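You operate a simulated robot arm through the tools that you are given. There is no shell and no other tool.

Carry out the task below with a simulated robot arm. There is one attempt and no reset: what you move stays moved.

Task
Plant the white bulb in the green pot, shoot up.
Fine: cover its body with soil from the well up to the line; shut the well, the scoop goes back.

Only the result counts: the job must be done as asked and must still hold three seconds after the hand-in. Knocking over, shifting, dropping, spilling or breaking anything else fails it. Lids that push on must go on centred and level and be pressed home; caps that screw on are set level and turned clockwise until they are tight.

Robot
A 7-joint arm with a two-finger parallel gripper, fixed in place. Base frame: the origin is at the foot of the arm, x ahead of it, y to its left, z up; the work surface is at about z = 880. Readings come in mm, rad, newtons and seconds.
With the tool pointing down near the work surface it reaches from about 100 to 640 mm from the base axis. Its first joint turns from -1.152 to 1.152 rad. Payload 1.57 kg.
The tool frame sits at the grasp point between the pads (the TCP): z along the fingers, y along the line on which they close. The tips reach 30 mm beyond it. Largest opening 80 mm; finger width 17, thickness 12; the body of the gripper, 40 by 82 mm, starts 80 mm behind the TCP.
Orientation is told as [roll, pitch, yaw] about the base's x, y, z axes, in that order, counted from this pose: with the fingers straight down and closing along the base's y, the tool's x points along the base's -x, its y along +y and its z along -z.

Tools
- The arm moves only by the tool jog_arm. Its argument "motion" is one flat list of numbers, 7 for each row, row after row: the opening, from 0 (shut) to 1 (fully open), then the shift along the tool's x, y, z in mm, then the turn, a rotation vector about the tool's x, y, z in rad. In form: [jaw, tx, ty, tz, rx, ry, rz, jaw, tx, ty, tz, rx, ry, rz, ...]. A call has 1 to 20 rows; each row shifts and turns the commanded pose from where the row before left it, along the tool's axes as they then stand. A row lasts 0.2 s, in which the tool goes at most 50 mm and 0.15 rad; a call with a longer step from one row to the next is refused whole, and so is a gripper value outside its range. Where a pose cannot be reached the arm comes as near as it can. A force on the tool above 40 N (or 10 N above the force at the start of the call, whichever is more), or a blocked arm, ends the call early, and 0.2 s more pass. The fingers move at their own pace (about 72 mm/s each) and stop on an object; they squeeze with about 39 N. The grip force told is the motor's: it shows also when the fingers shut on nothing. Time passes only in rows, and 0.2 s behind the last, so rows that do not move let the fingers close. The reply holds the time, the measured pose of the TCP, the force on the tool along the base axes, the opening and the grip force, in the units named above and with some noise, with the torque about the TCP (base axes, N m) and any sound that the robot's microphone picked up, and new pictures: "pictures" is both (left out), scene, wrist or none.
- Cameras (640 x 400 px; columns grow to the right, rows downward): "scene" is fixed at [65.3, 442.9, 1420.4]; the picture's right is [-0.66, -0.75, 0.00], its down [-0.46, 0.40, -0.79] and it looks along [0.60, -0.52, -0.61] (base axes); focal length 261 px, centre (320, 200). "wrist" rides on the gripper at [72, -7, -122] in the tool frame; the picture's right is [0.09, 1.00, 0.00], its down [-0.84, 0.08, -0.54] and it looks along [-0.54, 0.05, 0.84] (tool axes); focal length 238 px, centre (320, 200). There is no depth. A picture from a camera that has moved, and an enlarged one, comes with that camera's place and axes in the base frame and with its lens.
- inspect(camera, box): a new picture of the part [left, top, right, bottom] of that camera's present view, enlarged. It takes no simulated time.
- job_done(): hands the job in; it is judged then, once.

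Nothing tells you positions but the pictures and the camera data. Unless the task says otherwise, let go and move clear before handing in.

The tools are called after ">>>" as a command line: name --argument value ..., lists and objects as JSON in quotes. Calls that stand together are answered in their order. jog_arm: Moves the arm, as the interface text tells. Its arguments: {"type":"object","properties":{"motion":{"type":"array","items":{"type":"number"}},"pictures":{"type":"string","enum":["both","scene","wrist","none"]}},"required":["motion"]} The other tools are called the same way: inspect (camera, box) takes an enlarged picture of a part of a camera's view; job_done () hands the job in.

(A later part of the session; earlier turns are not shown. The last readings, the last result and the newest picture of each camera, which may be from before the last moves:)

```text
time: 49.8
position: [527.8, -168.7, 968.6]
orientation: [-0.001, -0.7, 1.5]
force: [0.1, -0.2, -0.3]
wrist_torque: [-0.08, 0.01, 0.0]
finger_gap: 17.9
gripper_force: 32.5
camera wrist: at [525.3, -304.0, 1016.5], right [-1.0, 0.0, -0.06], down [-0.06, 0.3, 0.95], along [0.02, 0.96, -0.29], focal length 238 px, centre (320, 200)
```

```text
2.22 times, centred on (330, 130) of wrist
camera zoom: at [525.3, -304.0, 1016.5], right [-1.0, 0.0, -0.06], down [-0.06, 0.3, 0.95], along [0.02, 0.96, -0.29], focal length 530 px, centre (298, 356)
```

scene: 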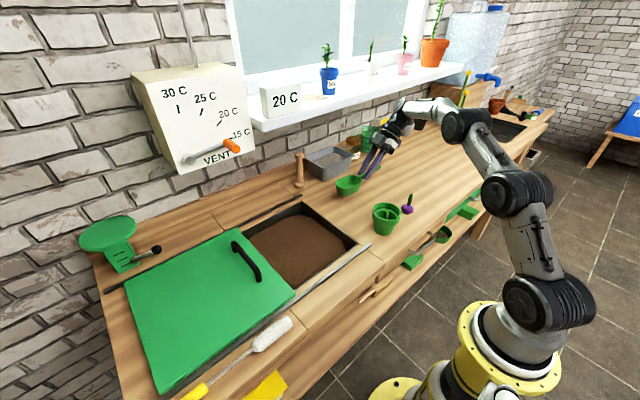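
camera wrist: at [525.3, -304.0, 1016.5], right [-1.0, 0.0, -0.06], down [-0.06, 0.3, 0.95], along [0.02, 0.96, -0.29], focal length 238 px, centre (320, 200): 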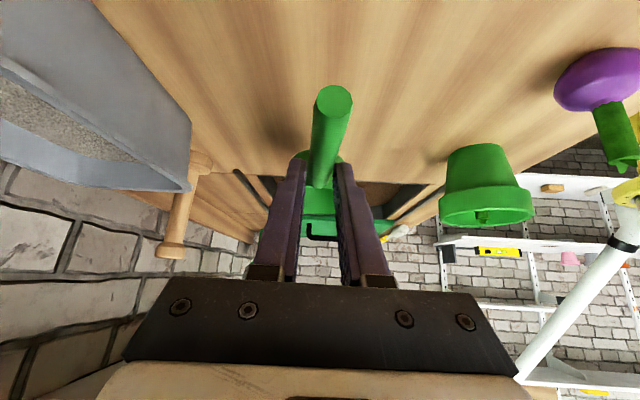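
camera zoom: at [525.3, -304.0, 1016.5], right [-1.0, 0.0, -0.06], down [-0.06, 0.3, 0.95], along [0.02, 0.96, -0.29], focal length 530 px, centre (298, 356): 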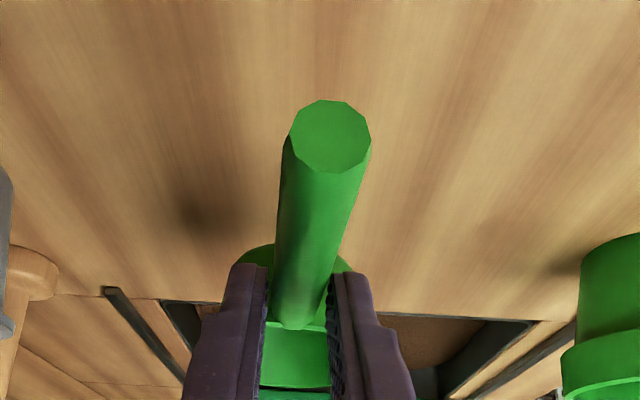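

The scoop is held firmly and level. I'll look closely at the well to judge the soil's depth.

>>> inspect --camera "scene" --box '[290, 190, 370, 260]'

>>> inspect --camera "scene" --box '[240, 195, 320, 265]'

```text
5.71 times, centred on (330, 225) of scene
camera zoom: at [65.3, 442.9, 1420.4], right [-0.66, -0.75, 0.0], down [-0.46, 0.4, -0.79], along [0.6, -0.52, -0.61], focal length 1492 px, centre (263, 57)
```

zoom: 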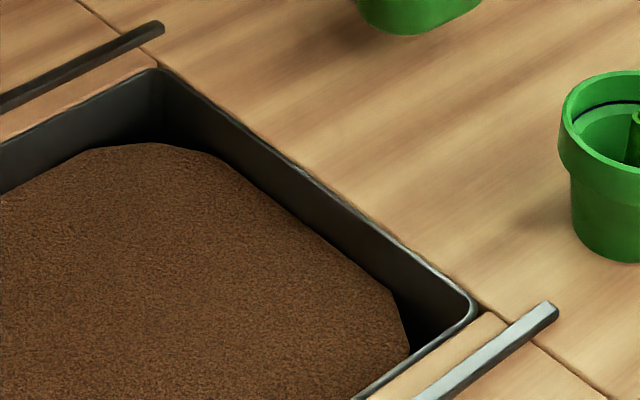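

```text
5.71 times, centred on (280, 230) of scene
camera zoom: at [65.3, 442.9, 1420.4], right [-0.66, -0.75, 0.0], down [-0.46, 0.4, -0.79], along [0.6, -0.52, -0.61], focal length 1492 px, centre (549, 29)
```

zoom: 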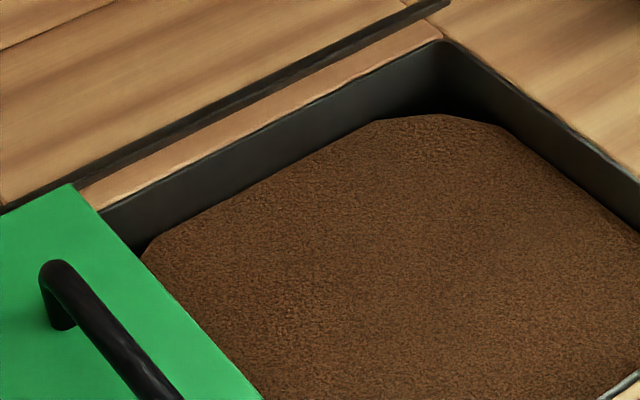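

The soil lies about 30 mm below the well rim, at z of about 848. I'll carry the empty scoop over the well.

>>> jog_arm --motion '[0, -6.7, 0, -7.9, 0, 0, 0, 0, -10, 0, -11.8, 0, 0, 0, 0, -10, 0, -11.8, 0, 0, 0, 0, -10, 3, 8.5, 0, 0, 0, 0, -20.2, 6, 17.1, 0, 0, 0, 0, -20.2, 6, 17.1, 0, 0, 0, 0, -20.2, 6, 17.1, 0, 0, 0, 0, -20.2, 6, 17.1, 0, 0, 0, 0, -20.2, 6, 17.1, 0, 0, 0, 0, -20.2, 6, 17.1, 0, 0, 0, 0, -20.2, 6, 17.1, 0, 0, 0, 0, -20.2, 6, 17.1, 0, 0, 0, 0, -20.2, 6, 17.1, 0, 0, 0, 0, -10, 3, 8.5, 0, 0, 0]' --pictures "both"

```text
time: 52.8
position: [486.5, 100.0, 1009.3]
orientation: [-0.001, -0.7, 1.5]
force: [0.1, 0.5, -0.5]
wrist_torque: [-0.05, -0.03, -0.03]
finger_gap: 17.9
gripper_force: 32.3
camera wrist: at [484.7, -35.5, 1057.1], right [-1.0, 0.0, -0.06], down [-0.06, 0.3, 0.95], along [0.02, 0.96, -0.29], focal length 238 px, centre (320, 200)
```

scene: 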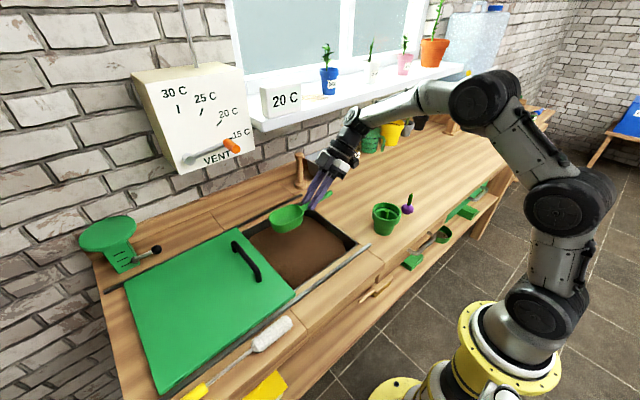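
wrist: 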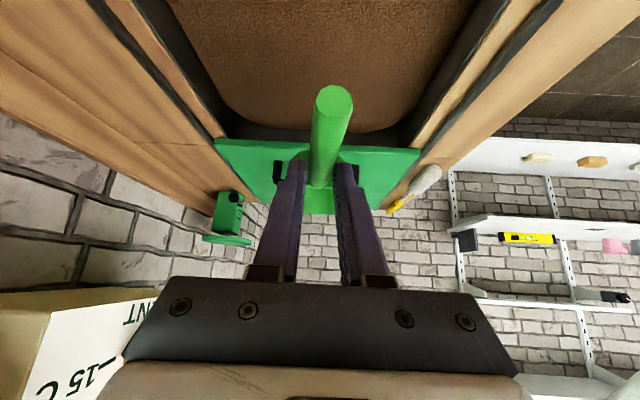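

I'm over the well, so I'll tilt the bowl down about 50°.

>>> jog_arm --motion '[0, 0, 0, 0, 0, 0.145, 0, 0, 0, 0, 0, 0, 0.145, 0, 0, 0, 0, 0, 0, 0.145, 0, 0, 0, 0, 0, 0, 0.145, 0, 0, 0, 0, 0, 0, 0.145, 0, 0, 0, 0, 0, 0, 0.145, 0]' --pictures "both"

>>> inspect --camera "scene" --box '[250, 150, 370, 260]'

```text
time: 54.2
position: [486.9, 98.6, 1009.9]
orientation: [-0.003, 0.172, 1.499]
force: [0.1, 0.4, 0.5]
wrist_torque: [-0.04, -0.02, -0.01]
finger_gap: 17.7
gripper_force: 32.1
camera wrist: at [490.2, 47.1, 1142.5], right [-1.0, -0.02, 0.01], down [-0.01, 0.92, 0.39], along [-0.02, 0.39, -0.92], focal length 238 px, centre (320, 200)
```

scene: 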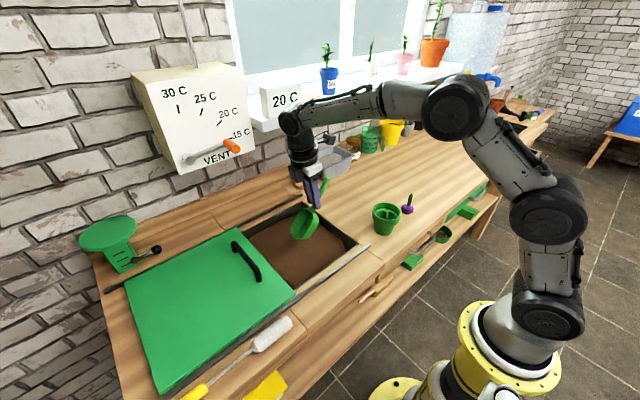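
wrist: 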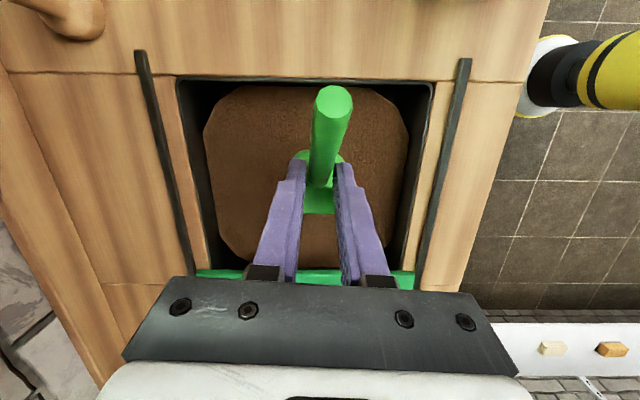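

```text
3.64 times, centred on (310, 205) of scene
camera zoom: at [65.3, 442.9, 1420.4], right [-0.66, -0.75, 0.0], down [-0.46, 0.4, -0.79], along [0.6, -0.52, -0.61], focal length 950 px, centre (356, 182)
```

zoom: 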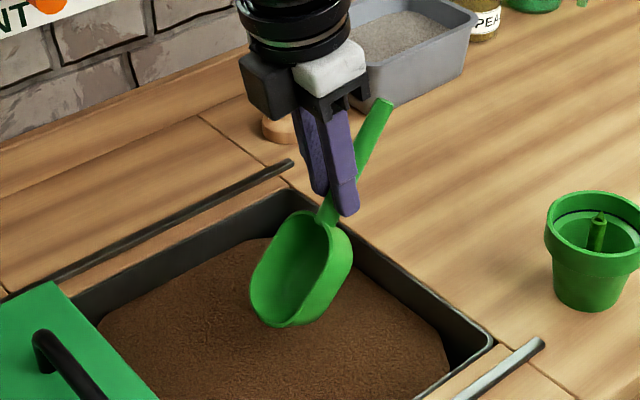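

I'll lower the tilted bowl gradually into the soil, watching the force.

>>> jog_arm --motion '[0, -2.6, 0, 14.8, 0, 0, 0, 0, -2.6, 0, 14.8, 0, 0, 0, 0, -1.2, 0, 6.9, 0, 0, 0]' --pictures "none"

>>> jog_arm --motion '[0, -1, 0, 5.9, 0, 0, 0, 0, -1, 0, 5.9, 0, 0, 0]' --pictures "scene"

>>> inspect --camera "scene" --box '[250, 150, 370, 260]'

```text
time: 55.0
position: [486.8, 99.9, 971.7]
orientation: [0.0, 0.17, 1.497]
force: [0.2, -0.1, -0.2]
wrist_torque: [-0.04, -0.02, 0.03]
finger_gap: 17.7
gripper_force: 31.8
```

```text
time: 55.6
position: [486.7, 100.8, 961.7]
orientation: [-0.002, 0.169, 1.499]
force: [-0.9, -0.4, -0.2]
wrist_torque: [-0.03, 0.0, 0.03]
finger_gap: 17.9
gripper_force: 32.4
```

scene: 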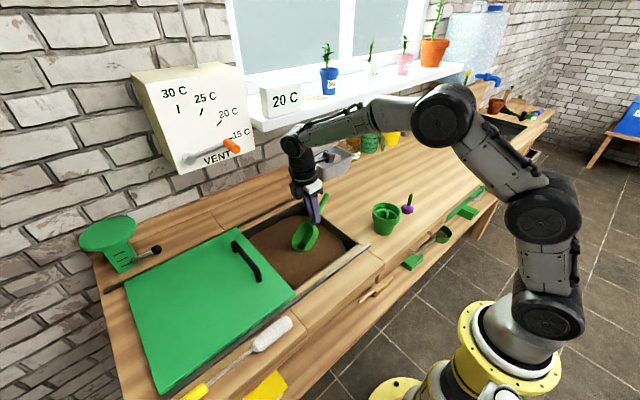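

```text
3.64 times, centred on (310, 205) of scene
camera zoom: at [65.3, 442.9, 1420.4], right [-0.66, -0.75, 0.0], down [-0.46, 0.4, -0.79], along [0.6, -0.52, -0.61], focal length 950 px, centre (356, 182)
```

zoom: 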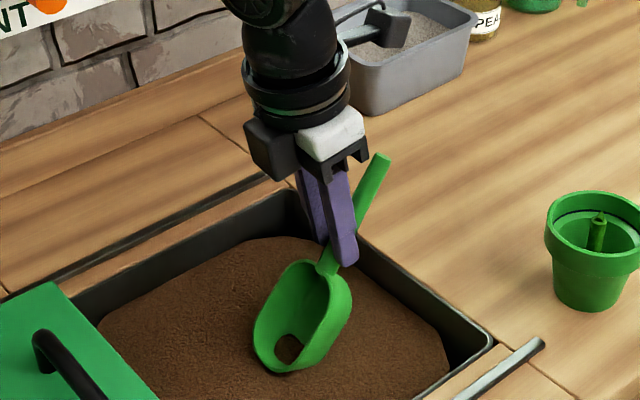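

The tip is entering the soil without any large force. I'll push deeper, then sweep the bowl forward to level.

>>> jog_arm --motion '[0, -1.5, 0, 8.4, 0, 0, 0, 0, -1.5, 0, 8.4, 0, 0, 0]' --pictures "none"

>>> jog_arm --motion '[0, -3.67, 0, 11.23, 0, -0.145, 0, 0, -2.02, 0, 11.65, 0, -0.145, 0, 0, -0.31, 0, 11.82, 0, -0.145, 0]' --pictures "scene"

>>> inspect --camera "scene" --box '[250, 150, 370, 260]'

```text
time: 56.2
position: [486.9, 98.9, 943.4]
orientation: [0.0, 0.169, 1.5]
force: [-0.4, 0.4, -0.7]
wrist_torque: [-0.03, -0.01, -0.01]
finger_gap: 18.0
gripper_force: 32.8
```

```text
time: 57.0
position: [486.8, 103.3, 908.0]
orientation: [0.0, -0.265, 1.5]
force: [0.7, -0.1, -0.9]
wrist_torque: [-0.07, 0.0, 0.0]
finger_gap: 18.0
gripper_force: 33.0
```

scene: 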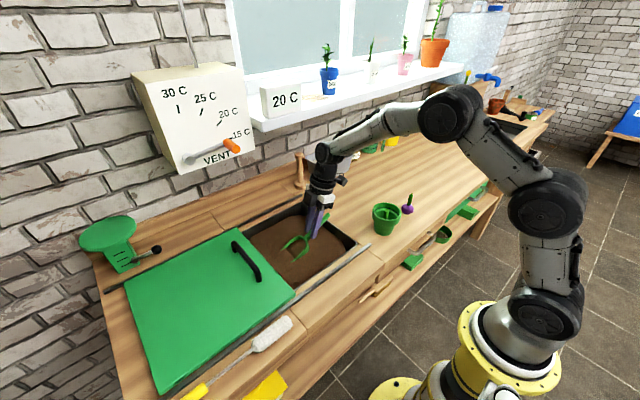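

```text
3.64 times, centred on (310, 205) of scene
camera zoom: at [65.3, 442.9, 1420.4], right [-0.66, -0.75, 0.0], down [-0.46, 0.4, -0.79], along [0.6, -0.52, -0.61], focal length 950 px, centre (356, 182)
```

zoom: 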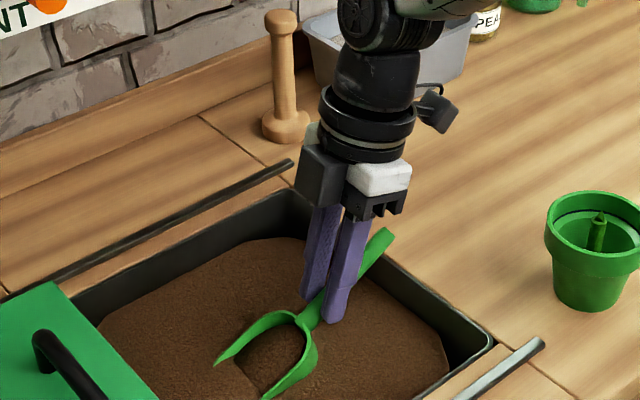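

The front lip is submerged and the soil offers little resistance. I'll finish the sweep to level.

>>> jog_arm --motion '[0, 1.4, 0, 11.74, 0, -0.145, 0, 0, 3.08, 0, 11.41, 0, -0.145, 0, 0, 1.5, 0, 6, 0, -0.145, 0, 0, 0, 0, 0, 0, -0.05, 0]' --pictures "scene"

>>> inspect --camera "scene" --box '[250, 150, 370, 260]'

```text
time: 58.0
position: [486.6, 110.1, 879.8]
orientation: [-0.002, -0.752, 1.501]
force: [-0.1, -0.3, -2.0]
wrist_torque: [-0.11, 0.01, 0.0]
finger_gap: 18.0
gripper_force: 32.6
```

scene: 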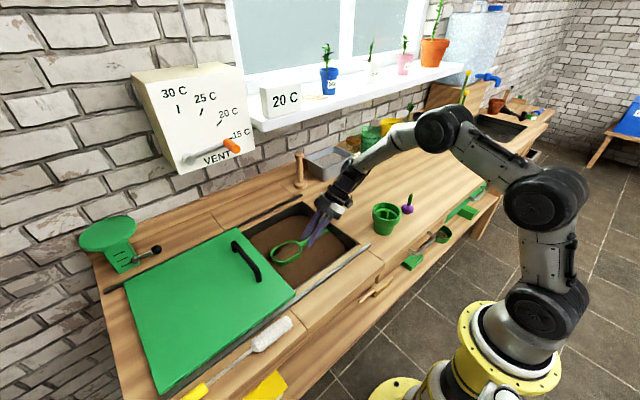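

```text
3.64 times, centred on (310, 205) of scene
camera zoom: at [65.3, 442.9, 1420.4], right [-0.66, -0.75, 0.0], down [-0.46, 0.4, -0.79], along [0.6, -0.52, -0.61], focal length 950 px, centre (356, 182)
```

zoom: 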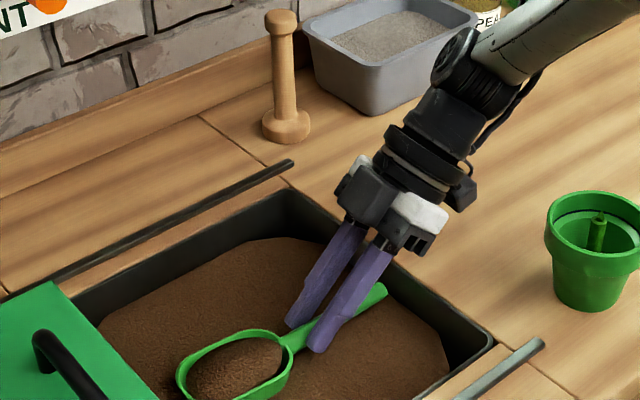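

The scoop is full (about 2 N heavier) and level. I'll lift it slowly.

>>> jog_arm --motion '[0, -1.4, 0, -1.5, 0, 0, 0, 0, -2.7, 0, -2.9, 0, 0, 0, 0, -4.1, 0, -4.4, 0, 0, 0, 0, -5.5, 0, -5.8, 0, 0, 0, 0, -5.5, 0, -5.8, 0, 0, 0, 0, -5.5, 0, -5.8, 0, 0, 0, 0, -5.5, 0, -5.8, 0, 0, 0, 0, -5.5, 0, -5.8, 0, 0, 0, 0, -5.5, 0, -5.8, 0, 0, 0, 0, -5.5, 0, -5.8, 0, 0, 0, 0, -5.5, 0, -5.8, 0, 0, 0, 0, -5.5, 0, -5.8, 0, 0, 0, 0, -5.5, 0, -5.8, 0, 0, 0, 0, -5.5, 0, -5.8, 0, 0, 0, 0, -5.5, 0, -5.8, 0, 0, 0, 0, -5.5, 0, -5.8, 0, 0, 0, 0, -2.7, 0, -2.9, 0, 0, 0]' --pictures "both"

>>> inspect --camera "scene" --box '[240, 130, 380, 260]'

```text
time: 61.6
position: [488.8, 110.0, 999.6]
orientation: [-0.002, -0.752, 1.498]
force: [-0.4, -0.2, -0.9]
wrist_torque: [-0.11, 0.0, 0.01]
finger_gap: 17.8
gripper_force: 32.3
camera wrist: at [485.3, -26.4, 1039.7], right [-1.0, 0.0, -0.06], down [-0.06, 0.25, 0.97], along [0.02, 0.97, -0.25], focal length 238 px, centre (320, 200)
```

scene: 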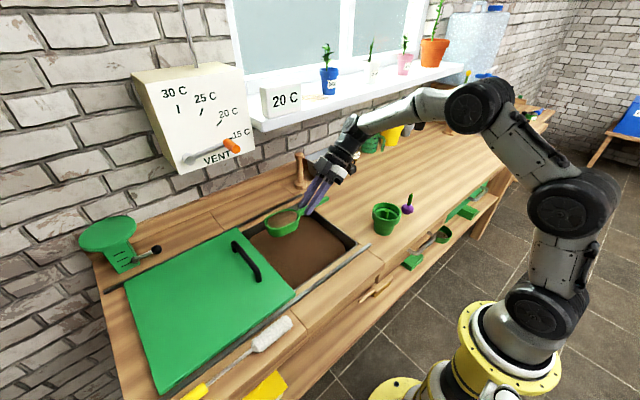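
wrist: 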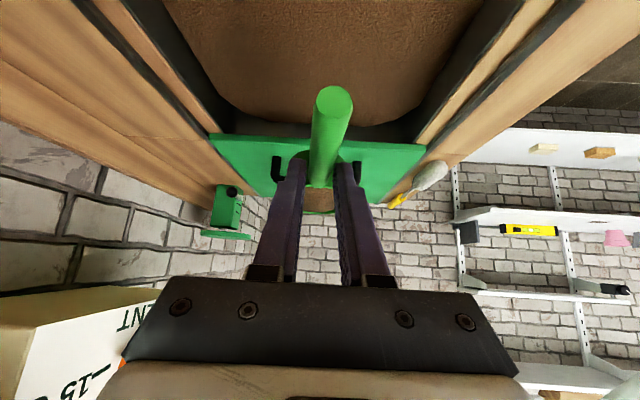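

```text
3.08 times, centred on (310, 195) of scene
camera zoom: at [65.3, 442.9, 1420.4], right [-0.66, -0.75, 0.0], down [-0.46, 0.4, -0.79], along [0.6, -0.52, -0.61], focal length 803 px, centre (351, 215)
```

zoom: 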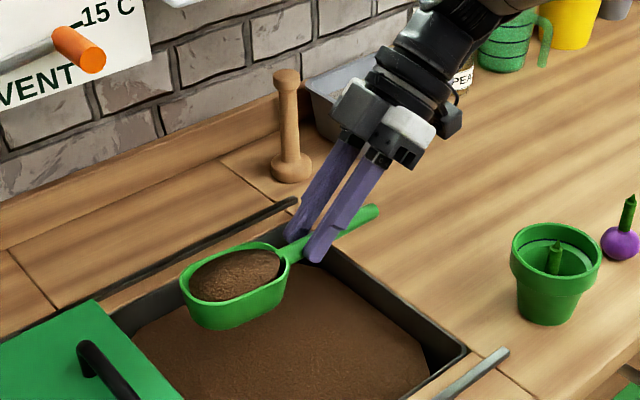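

The bowl is nicely full. I'll carry it slowly across to the -y side of the pot, well above everything.

>>> jog_arm --motion '[0, 4.35, 2.47, -5.28, 0, 0, 0, 0, 7.62, 4.33, -9.23, 0, 0, 0, 0, 10.88, 6.18, -13.19, 0, 0, 0, 0, 10.88, 6.18, -13.19, 0, 0, 0, 0, 10.88, 6.18, -13.19, 0, 0, 0, 0, 10.88, 6.18, -13.19, 0, 0, 0, 0, 10.88, 6.18, -13.19, 0, 0, 0, 0, 10.88, 6.18, -13.19, 0, 0, 0, 0, 10.88, 6.18, -13.19, 0, 0, 0, 0, 10.88, 6.18, -13.19, 0, 0, 0, 0, 10.88, 6.18, -13.19, 0, 0, 0, 0, 10.88, 6.18, -13.19, 0, 0, 0, 0, 10.88, 6.18, -13.19, 0, 0, 0, 0, 10.88, 6.18, -13.19, 0, 0, 0, 0, 10.88, 6.18, -13.19, 0, 0, 0, 0, 10.88, 6.18, -13.19, 0, 0, 0, 0, 10.88, 6.18, -13.19, 0, 0, 0, 0, 10.88, 6.18, -13.19, 0, 0, 0, 0, 7.62, 4.33, -9.23, 0, 0, 0, 0, 4.35, 2.47, -5.28, 0, 0, 0]' --pictures "both"

>>> inspect --camera "scene" --box '[330, 120, 470, 250]'

```text
time: 65.8
position: [352.0, -189.1, 1039.9]
orientation: [0.0, -0.751, 1.5]
force: [0.4, -0.9, -1.4]
wrist_torque: [-0.09, 0.0, 0.02]
finger_gap: 18.0
gripper_force: 32.7
camera wrist: at [350.4, -326.6, 1079.8], right [-1.0, 0.0, -0.06], down [-0.06, 0.25, 0.97], along [0.02, 0.97, -0.25], focal length 238 px, centre (320, 200)
```

scene: 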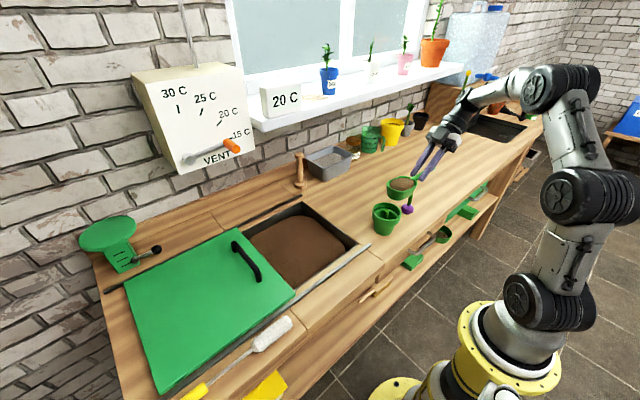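
wrist: 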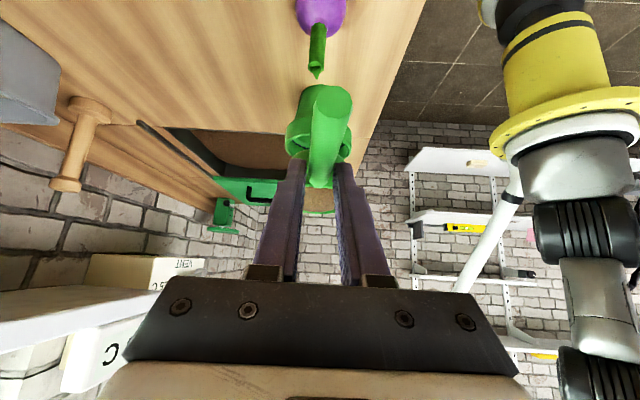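

```text
3.08 times, centred on (400, 185) of scene
camera zoom: at [65.3, 442.9, 1420.4], right [-0.66, -0.75, 0.0], down [-0.46, 0.4, -0.79], along [0.6, -0.52, -0.61], focal length 803 px, centre (74, 246)
```

zoom: 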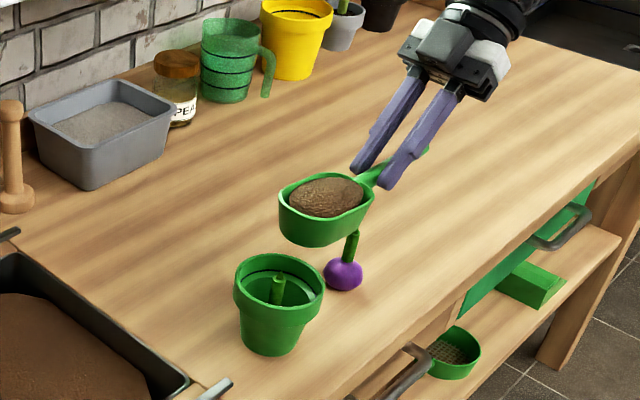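

I'm in place beside the pot. I'll start tilting gently, keeping the front lip over the pot's opening.

>>> jog_arm --motion '[0, 0, -1, 0, 0, 0.1, 0, 0, 0, 0, -3, 0, 0.1, 0, 0, 0, 0, -3, 0, 0.1, 0, 0, 0, 0, 0, 0, 0.05, 0]' --pictures "scene"

>>> inspect --camera "scene" --box '[340, 130, 440, 250]'

```text
time: 66.8
position: [353.3, -192.7, 1044.8]
orientation: [0.0, -0.399, 1.5]
force: [0.1, -0.9, -0.8]
wrist_torque: [-0.06, 0.04, -0.01]
finger_gap: 17.9
gripper_force: 32.1
```

scene: 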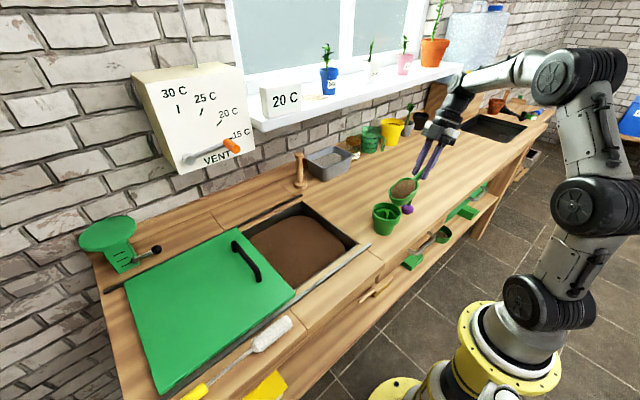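

```text
3.33 times, centred on (390, 190) of scene
camera zoom: at [65.3, 442.9, 1420.4], right [-0.66, -0.75, 0.0], down [-0.46, 0.4, -0.79], along [0.6, -0.52, -0.61], focal length 870 px, centre (87, 233)
```

zoom: 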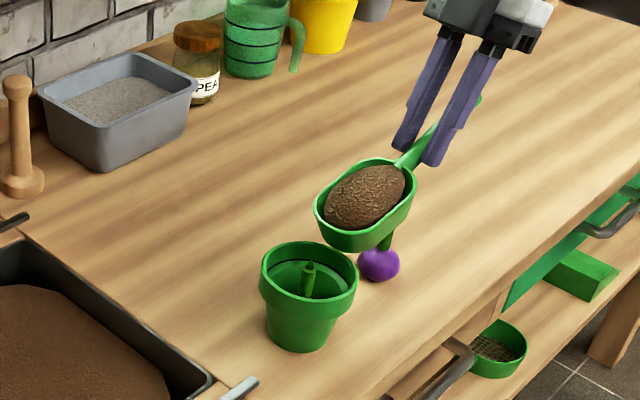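

The lip is over the pot's opening and the soil has not begun to slide. I'll tilt a bit more while keeping the lip in place.

>>> jog_arm --motion '[0, -7, 0, -6.2, 0, 0.075, 0, 0, -7, 0, -6.2, 0, 0.075, 0, 0, 0, 0, 0, 0, 0, 0]' --pictures "none"

>>> inspect --camera "scene" --box '[340, 130, 440, 250]'

```text
time: 67.6
position: [354.5, -183.7, 1062.4]
orientation: [0.001, -0.25, 1.499]
force: [0.1, -0.3, -0.9]
wrist_torque: [-0.06, -0.05, 0.0]
finger_gap: 17.8
gripper_force: 32.6
```

```text
3.33 times, centred on (390, 190) of scene
camera zoom: at [65.3, 442.9, 1420.4], right [-0.66, -0.75, 0.0], down [-0.46, 0.4, -0.79], along [0.6, -0.52, -0.61], focal length 870 px, centre (87, 233)
```

zoom: 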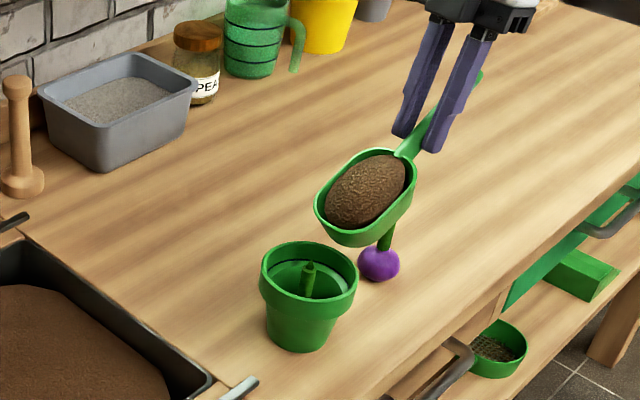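

>>> jog_arm --motion '[0, -7.2, 0, -6.1, 0, 0.075, 0, 0, -7.2, 0, -6.1, 0, 0.075, 0, 0, 0, 0, 0, 0, 0, 0]' --pictures "none"

>>> inspect --camera "scene" --box '[340, 130, 440, 250]'

```text
time: 68.4
position: [354.3, -171.5, 1075.4]
orientation: [0.0, -0.099, 1.498]
force: [-0.2, 0.0, -0.9]
wrist_torque: [-0.08, 0.0, -0.01]
finger_gap: 18.2
gripper_force: 32.1
```

```text
3.33 times, centred on (390, 190) of scene
camera zoom: at [65.3, 442.9, 1420.4], right [-0.66, -0.75, 0.0], down [-0.46, 0.4, -0.79], along [0.6, -0.52, -0.61], focal length 870 px, centre (87, 233)
```

zoom: 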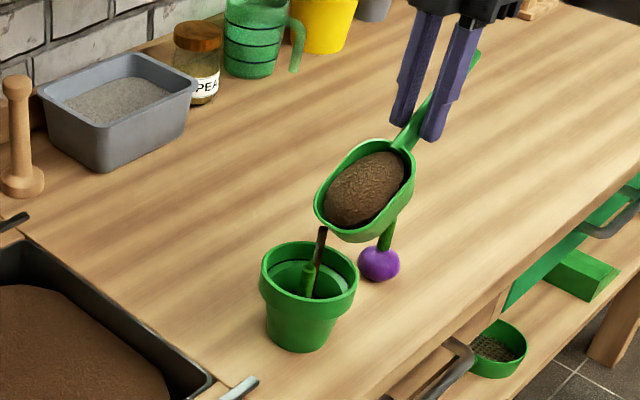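

A thin stream of soil is falling from the lip into the pot. I'll hold briefly and watch it.

>>> jog_arm --motion '[0, 0, 0, 0, 0, 0, 0, 0, 0, 0, 0, 0, 0, 0]' --pictures "none"

>>> inspect --camera "scene" --box '[340, 170, 420, 250]'

```text
time: 69.0
position: [355.9, -172.6, 1076.6]
orientation: [0.0, -0.098, 1.497]
force: [0.2, 0.4, -1.5]
wrist_torque: [0.01, 0.0, -0.01]
finger_gap: 18.0
gripper_force: 33.3
```

```text
5.00 times, centred on (380, 210) of scene
camera zoom: at [65.3, 442.9, 1420.4], right [-0.66, -0.75, 0.0], down [-0.46, 0.4, -0.79], along [0.6, -0.52, -0.61], focal length 1306 px, centre (20, 150)
```

zoom: 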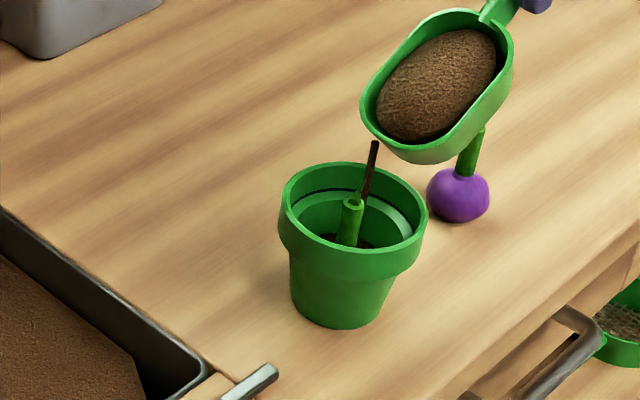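

The stream lands inside the pot and the soil level is rising. I'll wait more, checking in steps.

>>> jog_arm --motion '[0, 0, 0, 0, 0, 0, 0, 0, 0, 0, 0, 0, 0, 0, 0, 0, 0, 0, 0, 0, 0]' --pictures "none"

>>> inspect --camera "scene" --box '[340, 170, 420, 250]'

```text
time: 69.8
position: [354.6, -172.4, 1075.6]
orientation: [0.002, -0.099, 1.5]
force: [0.2, 0.1, -1.3]
wrist_torque: [-0.05, 0.0, 0.02]
finger_gap: 17.9
gripper_force: 32.6
```

```text
5.00 times, centred on (380, 210) of scene
camera zoom: at [65.3, 442.9, 1420.4], right [-0.66, -0.75, 0.0], down [-0.46, 0.4, -0.79], along [0.6, -0.52, -0.61], focal length 1306 px, centre (20, 150)
```

zoom: 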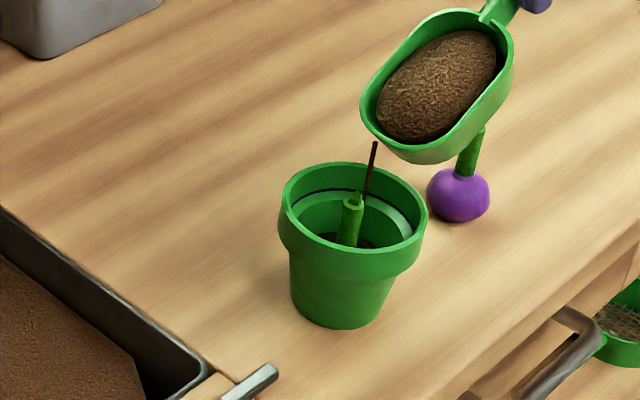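

The flow settles at each tilt, which gives good control. I'll tilt another 0.1 rad.

>>> jog_arm --motion '[0, -6.7, 0, -4, 0, 0.05, 0, 0, -6.4, 0, -4.3, 0, 0.05, 0, 0, 0, 0, 0, 0, 0, 0, 0, 0, 0, 0, 0, 0, 0]' --pictures "none"

>>> inspect --camera "scene" --box '[340, 170, 420, 250]'

```text
time: 70.8
position: [355.7, -159.8, 1085.1]
orientation: [0.0, 0.0, 1.501]
force: [0.2, 0.6, -2.1]
wrist_torque: [-0.04, 0.01, 0.0]
finger_gap: 17.9
gripper_force: 32.5
```

```text
5.00 times, centred on (380, 210) of scene
camera zoom: at [65.3, 442.9, 1420.4], right [-0.66, -0.75, 0.0], down [-0.46, 0.4, -0.79], along [0.6, -0.52, -0.61], focal length 1306 px, centre (20, 150)
```

zoom: 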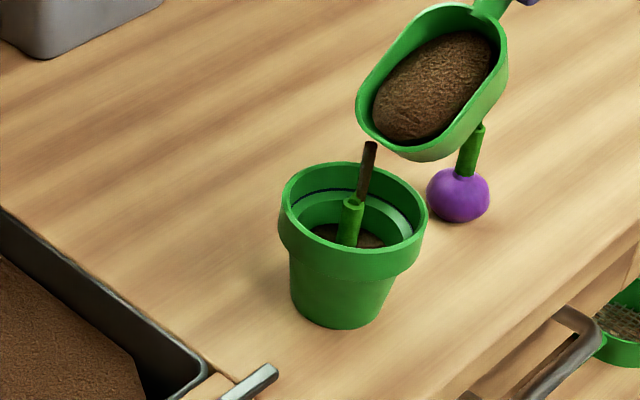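

Soil is rising around the shoot. I'll continue tilting in small steps.

>>> jog_arm --motion '[0, 0, 0, 0, 0, 0, 0, 0, -4.7, 0, -3.9, 0, 0.05, 0, 0, -4.7, 0, -3.9, 0, 0.05, 0, 0, 0, 0, 0, 0, 0, 0, 0, 0, 0, 0, 0, 0, 0]' --pictures "none"

>>> inspect --camera "scene" --box '[340, 170, 420, 250]'

```text
time: 72.0
position: [355.5, -150.4, 1092.7]
orientation: [-0.002, 0.1, 1.497]
force: [0.3, 0.7, -1.6]
wrist_torque: [-0.04, 0.01, 0.02]
finger_gap: 17.9
gripper_force: 32.6
```

```text
5.00 times, centred on (380, 210) of scene
camera zoom: at [65.3, 442.9, 1420.4], right [-0.66, -0.75, 0.0], down [-0.46, 0.4, -0.79], along [0.6, -0.52, -0.61], focal length 1306 px, centre (20, 150)
```

zoom: 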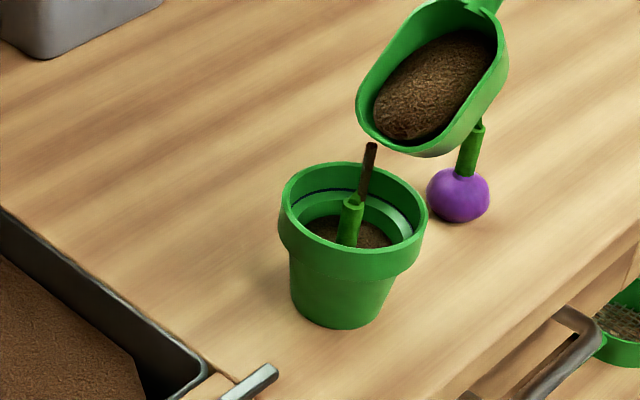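

>>> jog_arm --motion '[0, 0, 0, 0, 0, 0, 0, 0, -4.7, 0, -3.8, 0, 0.05, 0, 0, -4.7, 0, -3.8, 0, 0.05, 0, 0, 0, 0, 0, 0, 0, 0, 0, 0, 0, 0, 0, 0, 0]' --pictures "none"

>>> inspect --camera "scene" --box '[340, 170, 420, 250]'

```text
time: 73.2
position: [357.3, -140.3, 1098.9]
orientation: [0.0, 0.199, 1.499]
force: [-0.2, 0.0, -0.8]
wrist_torque: [-0.02, -0.03, 0.02]
finger_gap: 17.5
gripper_force: 32.2
```

```text
5.00 times, centred on (380, 210) of scene
camera zoom: at [65.3, 442.9, 1420.4], right [-0.66, -0.75, 0.0], down [-0.46, 0.4, -0.79], along [0.6, -0.52, -0.61], focal length 1306 px, centre (20, 150)
```

zoom: 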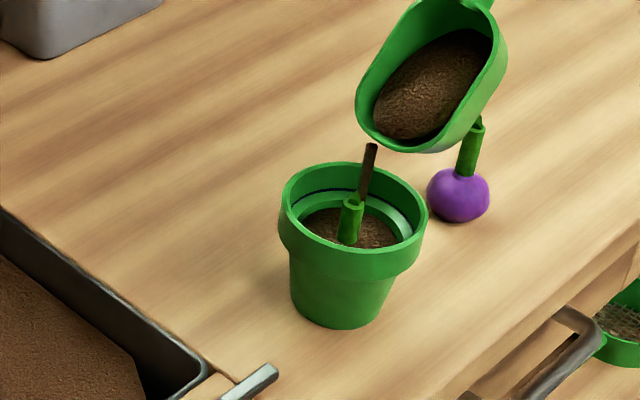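

>>> jog_arm --motion '[0, 0, 0, 0, 0, 0, 0, 0, -4.8, 0, -3.6, 0, 0.05, 0, 0, -4.8, 0, -3.6, 0, 0.05, 0, 0, 0, 0, 0, 0, 0, 0]' --pictures "none"

>>> inspect --camera "scene" --box '[350, 180, 410, 240]'

```text
time: 74.2
position: [357.5, -129.6, 1104.3]
orientation: [0.001, 0.302, 1.499]
force: [0.6, -0.1, -0.9]
wrist_torque: [-0.01, 0.01, 0.03]
finger_gap: 17.9
gripper_force: 32.7
```

```text
6.67 times, centred on (380, 210) of scene
camera zoom: at [65.3, 442.9, 1420.4], right [-0.66, -0.75, 0.0], down [-0.46, 0.4, -0.79], along [0.6, -0.52, -0.61], focal length 1741 px, centre (-80, 133)
```

zoom: 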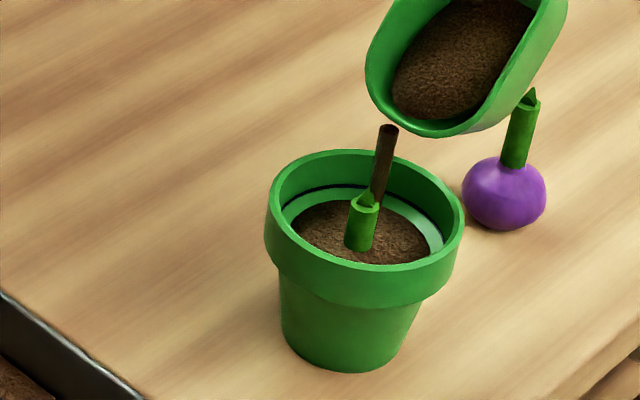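

The soil is close under the ledge, and the line is just above it. I'll hold and take smaller steps.

>>> jog_arm --motion '[0, 0, 0, 0, 0, 0, 0, 0, 0, 0, 0, 0, 0, 0]' --pictures "none"

>>> inspect --camera "scene" --box '[350, 180, 410, 240]'

```text
time: 74.8
position: [358.2, -129.6, 1102.6]
orientation: [0.0, 0.297, 1.499]
force: [0.0, -0.5, -1.2]
wrist_torque: [-0.02, -0.01, -0.02]
finger_gap: 18.0
gripper_force: 33.0
```

```text
6.67 times, centred on (380, 210) of scene
camera zoom: at [65.3, 442.9, 1420.4], right [-0.66, -0.75, 0.0], down [-0.46, 0.4, -0.79], along [0.6, -0.52, -0.61], focal length 1741 px, centre (-80, 133)
```

zoom: 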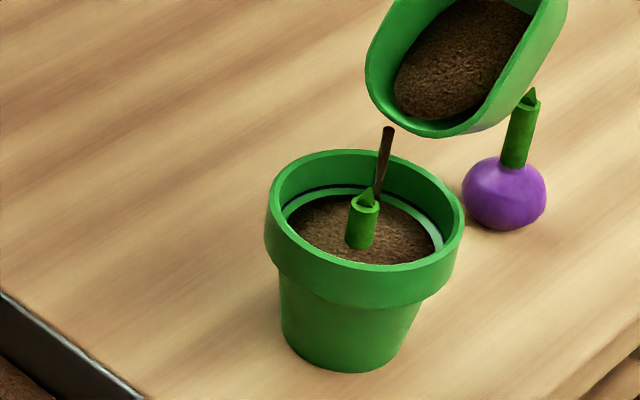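

>>> jog_arm --motion '[0, -3.8, 0, -2.6, 0, 0.04, 0, 0, 0, 0, 0, 0, 0, 0]' --pictures "none"

>>> inspect --camera "scene" --box '[350, 180, 410, 240]'

```text
time: 75.4
position: [357.8, -125.0, 1106.5]
orientation: [-0.003, 0.339, 1.498]
force: [-0.3, -0.2, -1.5]
wrist_torque: [0.01, 0.01, 0.02]
finger_gap: 17.7
gripper_force: 33.2
```

```text
6.67 times, centred on (380, 210) of scene
camera zoom: at [65.3, 442.9, 1420.4], right [-0.66, -0.75, 0.0], down [-0.46, 0.4, -0.79], along [0.6, -0.52, -0.61], focal length 1741 px, centre (-80, 133)
```

zoom: 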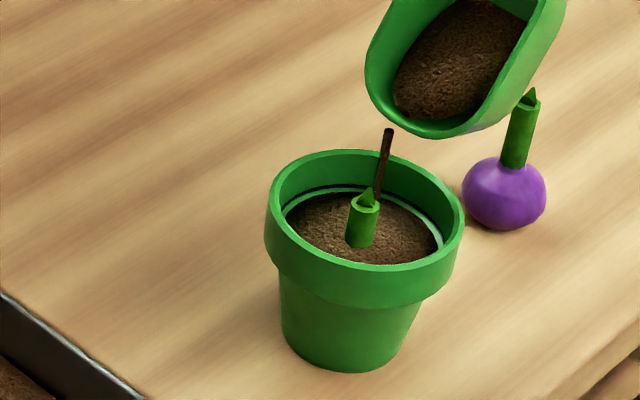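

>>> jog_arm --motion '[0, 0, 0, 0, 0, 0, 0]' --pictures "none"

>>> inspect --camera "scene" --box '[364, 198, 398, 226]'

```text
time: 75.8
position: [357.8, -123.6, 1105.2]
orientation: [0.0, 0.338, 1.499]
force: [0.3, 0.0, -1.2]
wrist_torque: [0.01, -0.05, 0.0]
finger_gap: 17.8
gripper_force: 32.6
```

```text
14.29 times, centred on (381, 212) of scene
camera zoom: at [65.3, 442.9, 1420.4], right [-0.66, -0.75, 0.0], down [-0.46, 0.4, -0.79], along [0.6, -0.52, -0.61], focal length 3730 px, centre (-551, 29)
```

zoom: 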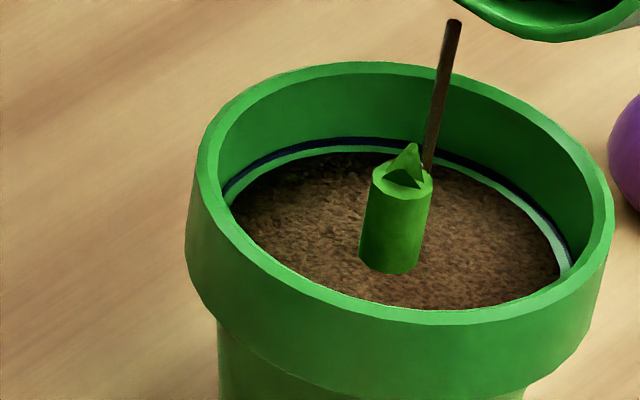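

Very close to the line now. I'll hold one more moment.

>>> jog_arm --motion '[0, 0, 0, 0, 0, 0, 0]' --pictures "none"

>>> inspect --camera "scene" --box '[364, 198, 398, 226]'

```text
time: 76.2
position: [357.7, -124.7, 1103.8]
orientation: [0.0, 0.338, 1.499]
force: [0.3, 1.1, -1.0]
wrist_torque: [0.01, 0.0, -0.03]
finger_gap: 18.0
gripper_force: 32.7
```

```text
14.29 times, centred on (381, 212) of scene
camera zoom: at [65.3, 442.9, 1420.4], right [-0.66, -0.75, 0.0], down [-0.46, 0.4, -0.79], along [0.6, -0.52, -0.61], focal length 3730 px, centre (-551, 29)
```

zoom: 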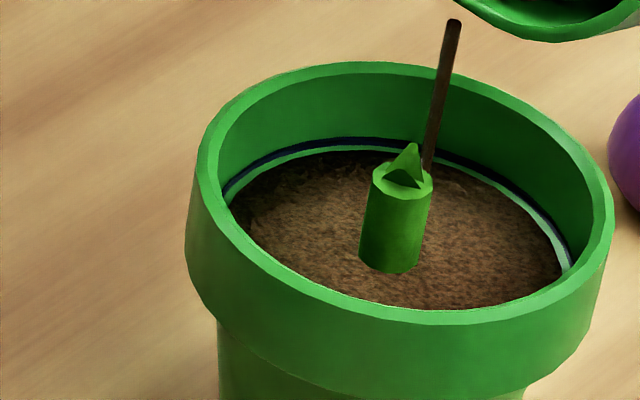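

>>> jog_arm --motion '[0, 0, 0, 0, 0, 0, 0, 0, 0, 0, 0, 0, 0, 0]' --pictures "none"

>>> inspect --camera "scene" --box '[364, 198, 398, 226]'

```text
time: 76.8
position: [356.9, -125.2, 1106.1]
orientation: [0.0, 0.338, 1.497]
force: [0.0, -0.1, -0.7]
wrist_torque: [-0.01, -0.01, 0.01]
finger_gap: 17.7
gripper_force: 32.5
```

```text
14.29 times, centred on (381, 212) of scene
camera zoom: at [65.3, 442.9, 1420.4], right [-0.66, -0.75, 0.0], down [-0.46, 0.4, -0.79], along [0.6, -0.52, -0.61], focal length 3730 px, centre (-551, 29)
```

zoom: 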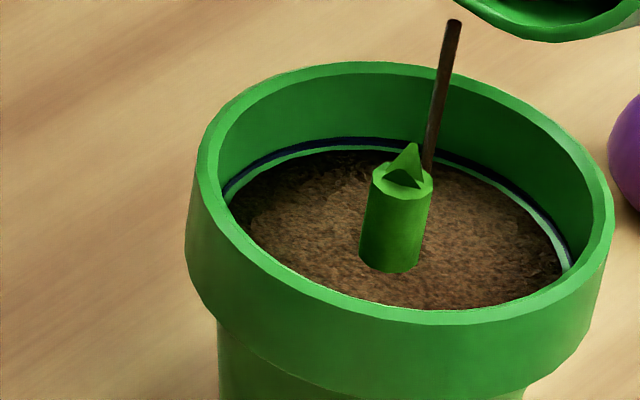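

>>> jog_arm --motion '[0, -2.8, 0, -2, 0, 0.03, 0, 0, 0, 0, 0, 0, 0, 0]' --pictures "none"

>>> inspect --camera "scene" --box '[364, 198, 398, 226]'

```text
time: 77.4
position: [358.5, -121.2, 1108.3]
orientation: [0.0, 0.369, 1.498]
force: [0.1, 0.1, -1.2]
wrist_torque: [0.02, -0.06, 0.04]
finger_gap: 17.6
gripper_force: 31.7
```

```text
14.29 times, centred on (381, 212) of scene
camera zoom: at [65.3, 442.9, 1420.4], right [-0.66, -0.75, 0.0], down [-0.46, 0.4, -0.79], along [0.6, -0.52, -0.61], focal length 3730 px, centre (-551, 29)
```

zoom: 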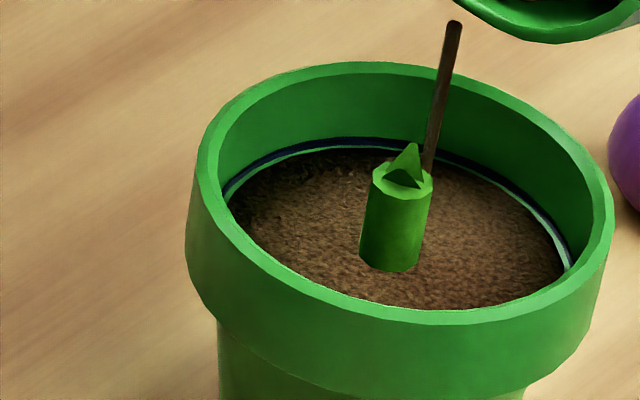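

>>> jog_arm --motion '[0, 0, 0, 0, 0, 0, 0, 0, 0, 0, 0, 0, 0, 0]' --pictures "none"

>>> inspect --camera "scene" --box '[364, 198, 398, 226]'

```text
time: 78.0
position: [357.9, -121.1, 1106.5]
orientation: [0.0, 0.371, 1.496]
force: [0.6, -0.3, -0.8]
wrist_torque: [0.03, 0.0, -0.01]
finger_gap: 17.8
gripper_force: 32.8
```

```text
14.29 times, centred on (381, 212) of scene
camera zoom: at [65.3, 442.9, 1420.4], right [-0.66, -0.75, 0.0], down [-0.46, 0.4, -0.79], along [0.6, -0.52, -0.61], focal length 3730 px, centre (-551, 29)
```

zoom: 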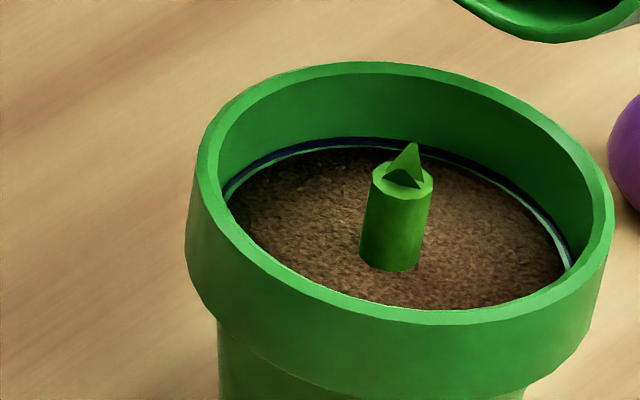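

The flow has stopped just below the line. I'll take one last tiny tilt to bring it to the line.

>>> jog_arm --motion '[0, -2.4, 0, -1.7, 0, 0.025, 0, 0, 0, 0, 0, 0, 0, 0, 0, 0, 0, 0, 0, 0, 0, 0, 0, 0, 0, 0, 0, 0]' --pictures "none"

>>> inspect --camera "scene" --box '[364, 198, 398, 226]'

>>> inspect --camera "wrist" --box '[160, 60, 480, 260]'

```text
time: 79.0
position: [357.8, -119.0, 1106.8]
orientation: [0.001, 0.394, 1.499]
force: [0.6, 0.8, 0.3]
wrist_torque: [0.03, -0.02, -0.02]
finger_gap: 17.9
gripper_force: 32.2
```

```text
14.29 times, centred on (381, 212) of scene
camera zoom: at [65.3, 442.9, 1420.4], right [-0.66, -0.75, 0.0], down [-0.46, 0.4, -0.79], along [0.6, -0.52, -0.61], focal length 3730 px, centre (-551, 29)
```

zoom: 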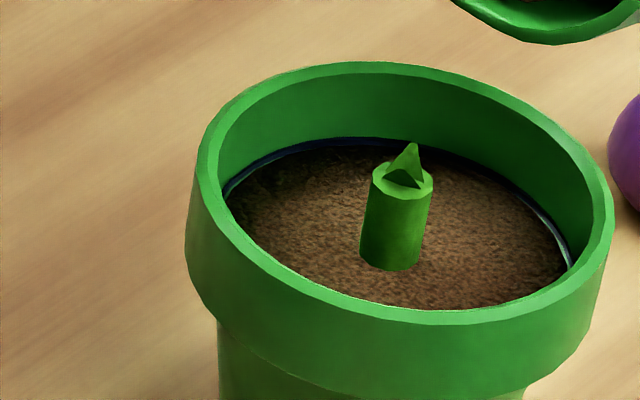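

```text
2.00 times, centred on (320, 160) of wrist
camera zoom: at [364.5, -140.1, 1247.7], right [-1.0, -0.01, 0.03], down [-0.01, 0.98, 0.18], along [-0.04, 0.18, -0.98], focal length 477 px, centre (320, 280)
```

zoom: 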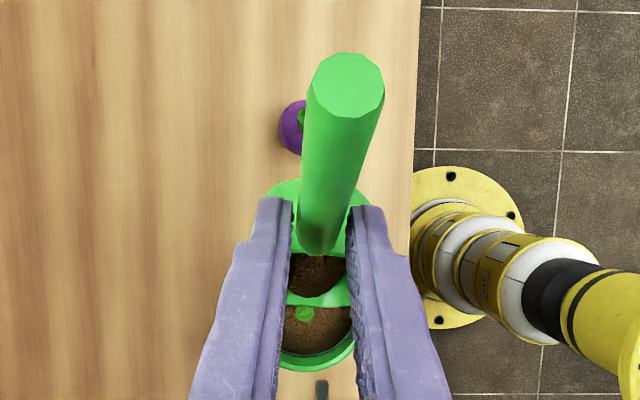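

The soil now meets the line and the stream has stopped. I'll level the scoop again and then take the leftover soil back to the well.

>>> jog_arm --motion '[0, 0, 0, 0, 0, -0.1, 0, 0, 0, 0, 0, 0, -0.14, 0, 0, 0, 0, 0, 0, -0.14, 0, 0, 0, 0, 0, 0, -0.14, 0, 0, 0, 0, 0, 0, -0.14, 0, 0, 0, 0, 0, 0, -0.14, 0, 0, 0, 0, 0, 0, -0.14, 0, 0, 0, 0, 0, 0, -0.12, 0, 0, 0, 0, 0, 0, -0.06, 0]' --pictures "both"

>>> inspect --camera "scene" --box '[320, 130, 440, 250]'

```text
time: 81.0
position: [358.5, -118.2, 1107.8]
orientation: [-0.002, -0.728, 1.5]
force: [0.0, -0.6, -0.4]
wrist_torque: [-0.11, 0.01, 0.0]
finger_gap: 17.9
gripper_force: 32.8
camera wrist: at [356.3, -255.1, 1150.8], right [-1.0, 0.0, -0.06], down [-0.06, 0.27, 0.96], along [0.02, 0.96, -0.27], focal length 238 px, centre (320, 200)
```

scene: 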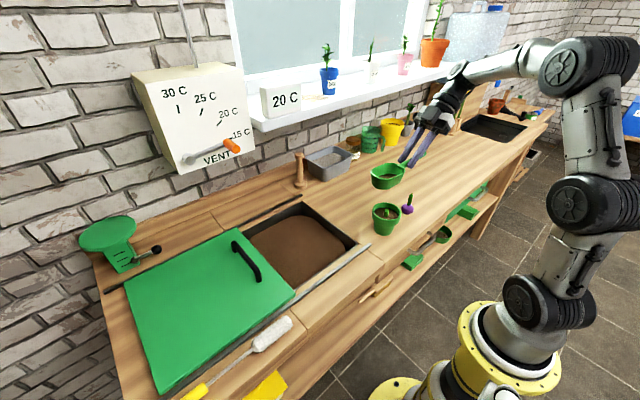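
wrist: 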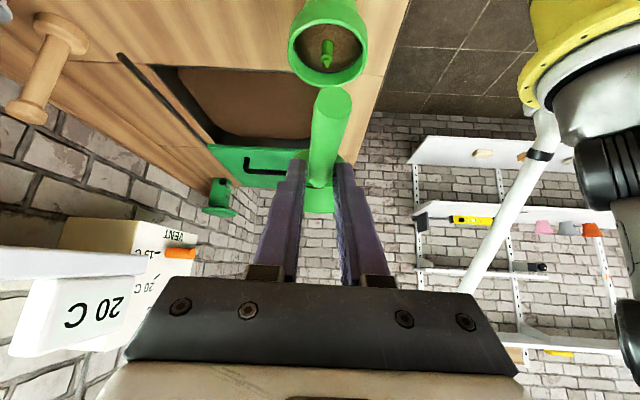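

```text
3.33 times, centred on (380, 190) of scene
camera zoom: at [65.3, 442.9, 1420.4], right [-0.66, -0.75, 0.0], down [-0.46, 0.4, -0.79], along [0.6, -0.52, -0.61], focal length 870 px, centre (120, 233)
```

zoom: 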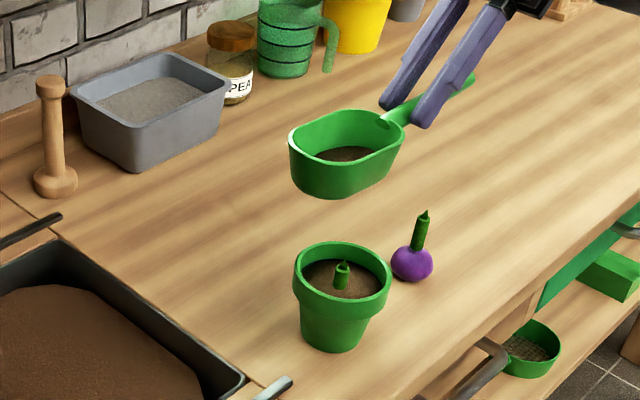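

No spills, and a little soil remains in the bowl. I'll carry it back over the well.

>>> jog_arm --motion '[0, -4.4, -3.2, 3.9, 0, 0, 0, 0, -7.7, -5.6, 6.8, 0, 0, 0, 0, -11, -8.06, 9.75, 0, 0, 0, 0, -11, -8.06, 9.75, 0, 0, 0, 0, -11, -8.06, 9.75, 0, 0, 0, 0, -11, -8.06, 9.75, 0, 0, 0, 0, -11, -8.06, 9.75, 0, 0, 0, 0, -11, -8.06, 9.75, 0, 0, 0, 0, -11, -8.06, 9.75, 0, 0, 0, 0, -11, -8.06, 9.75, 0, 0, 0, 0, -11, -8.06, 9.75, 0, 0, 0, 0, -11, -8.06, 9.75, 0, 0, 0, 0, -11, -8.06, 9.75, 0, 0, 0, 0, -11, -8.06, 9.75, 0, 0, 0, 0, -7.7, -5.6, 6.8, 0, 0, 0, 0, -4.4, -3.2, 3.9, 0, 0, 0]' --pictures "scene"

```text
time: 84.4
position: [488.6, 81.8, 1106.2]
orientation: [-0.002, -0.725, 1.5]
force: [-0.8, 0.7, -0.9]
wrist_torque: [-0.08, -0.01, 0.0]
finger_gap: 17.7
gripper_force: 32.1
```

scene: 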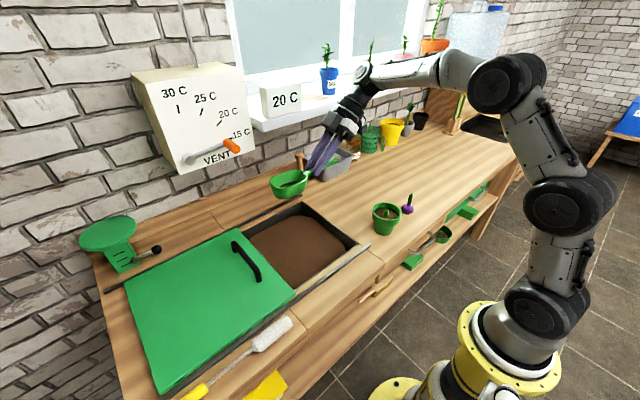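

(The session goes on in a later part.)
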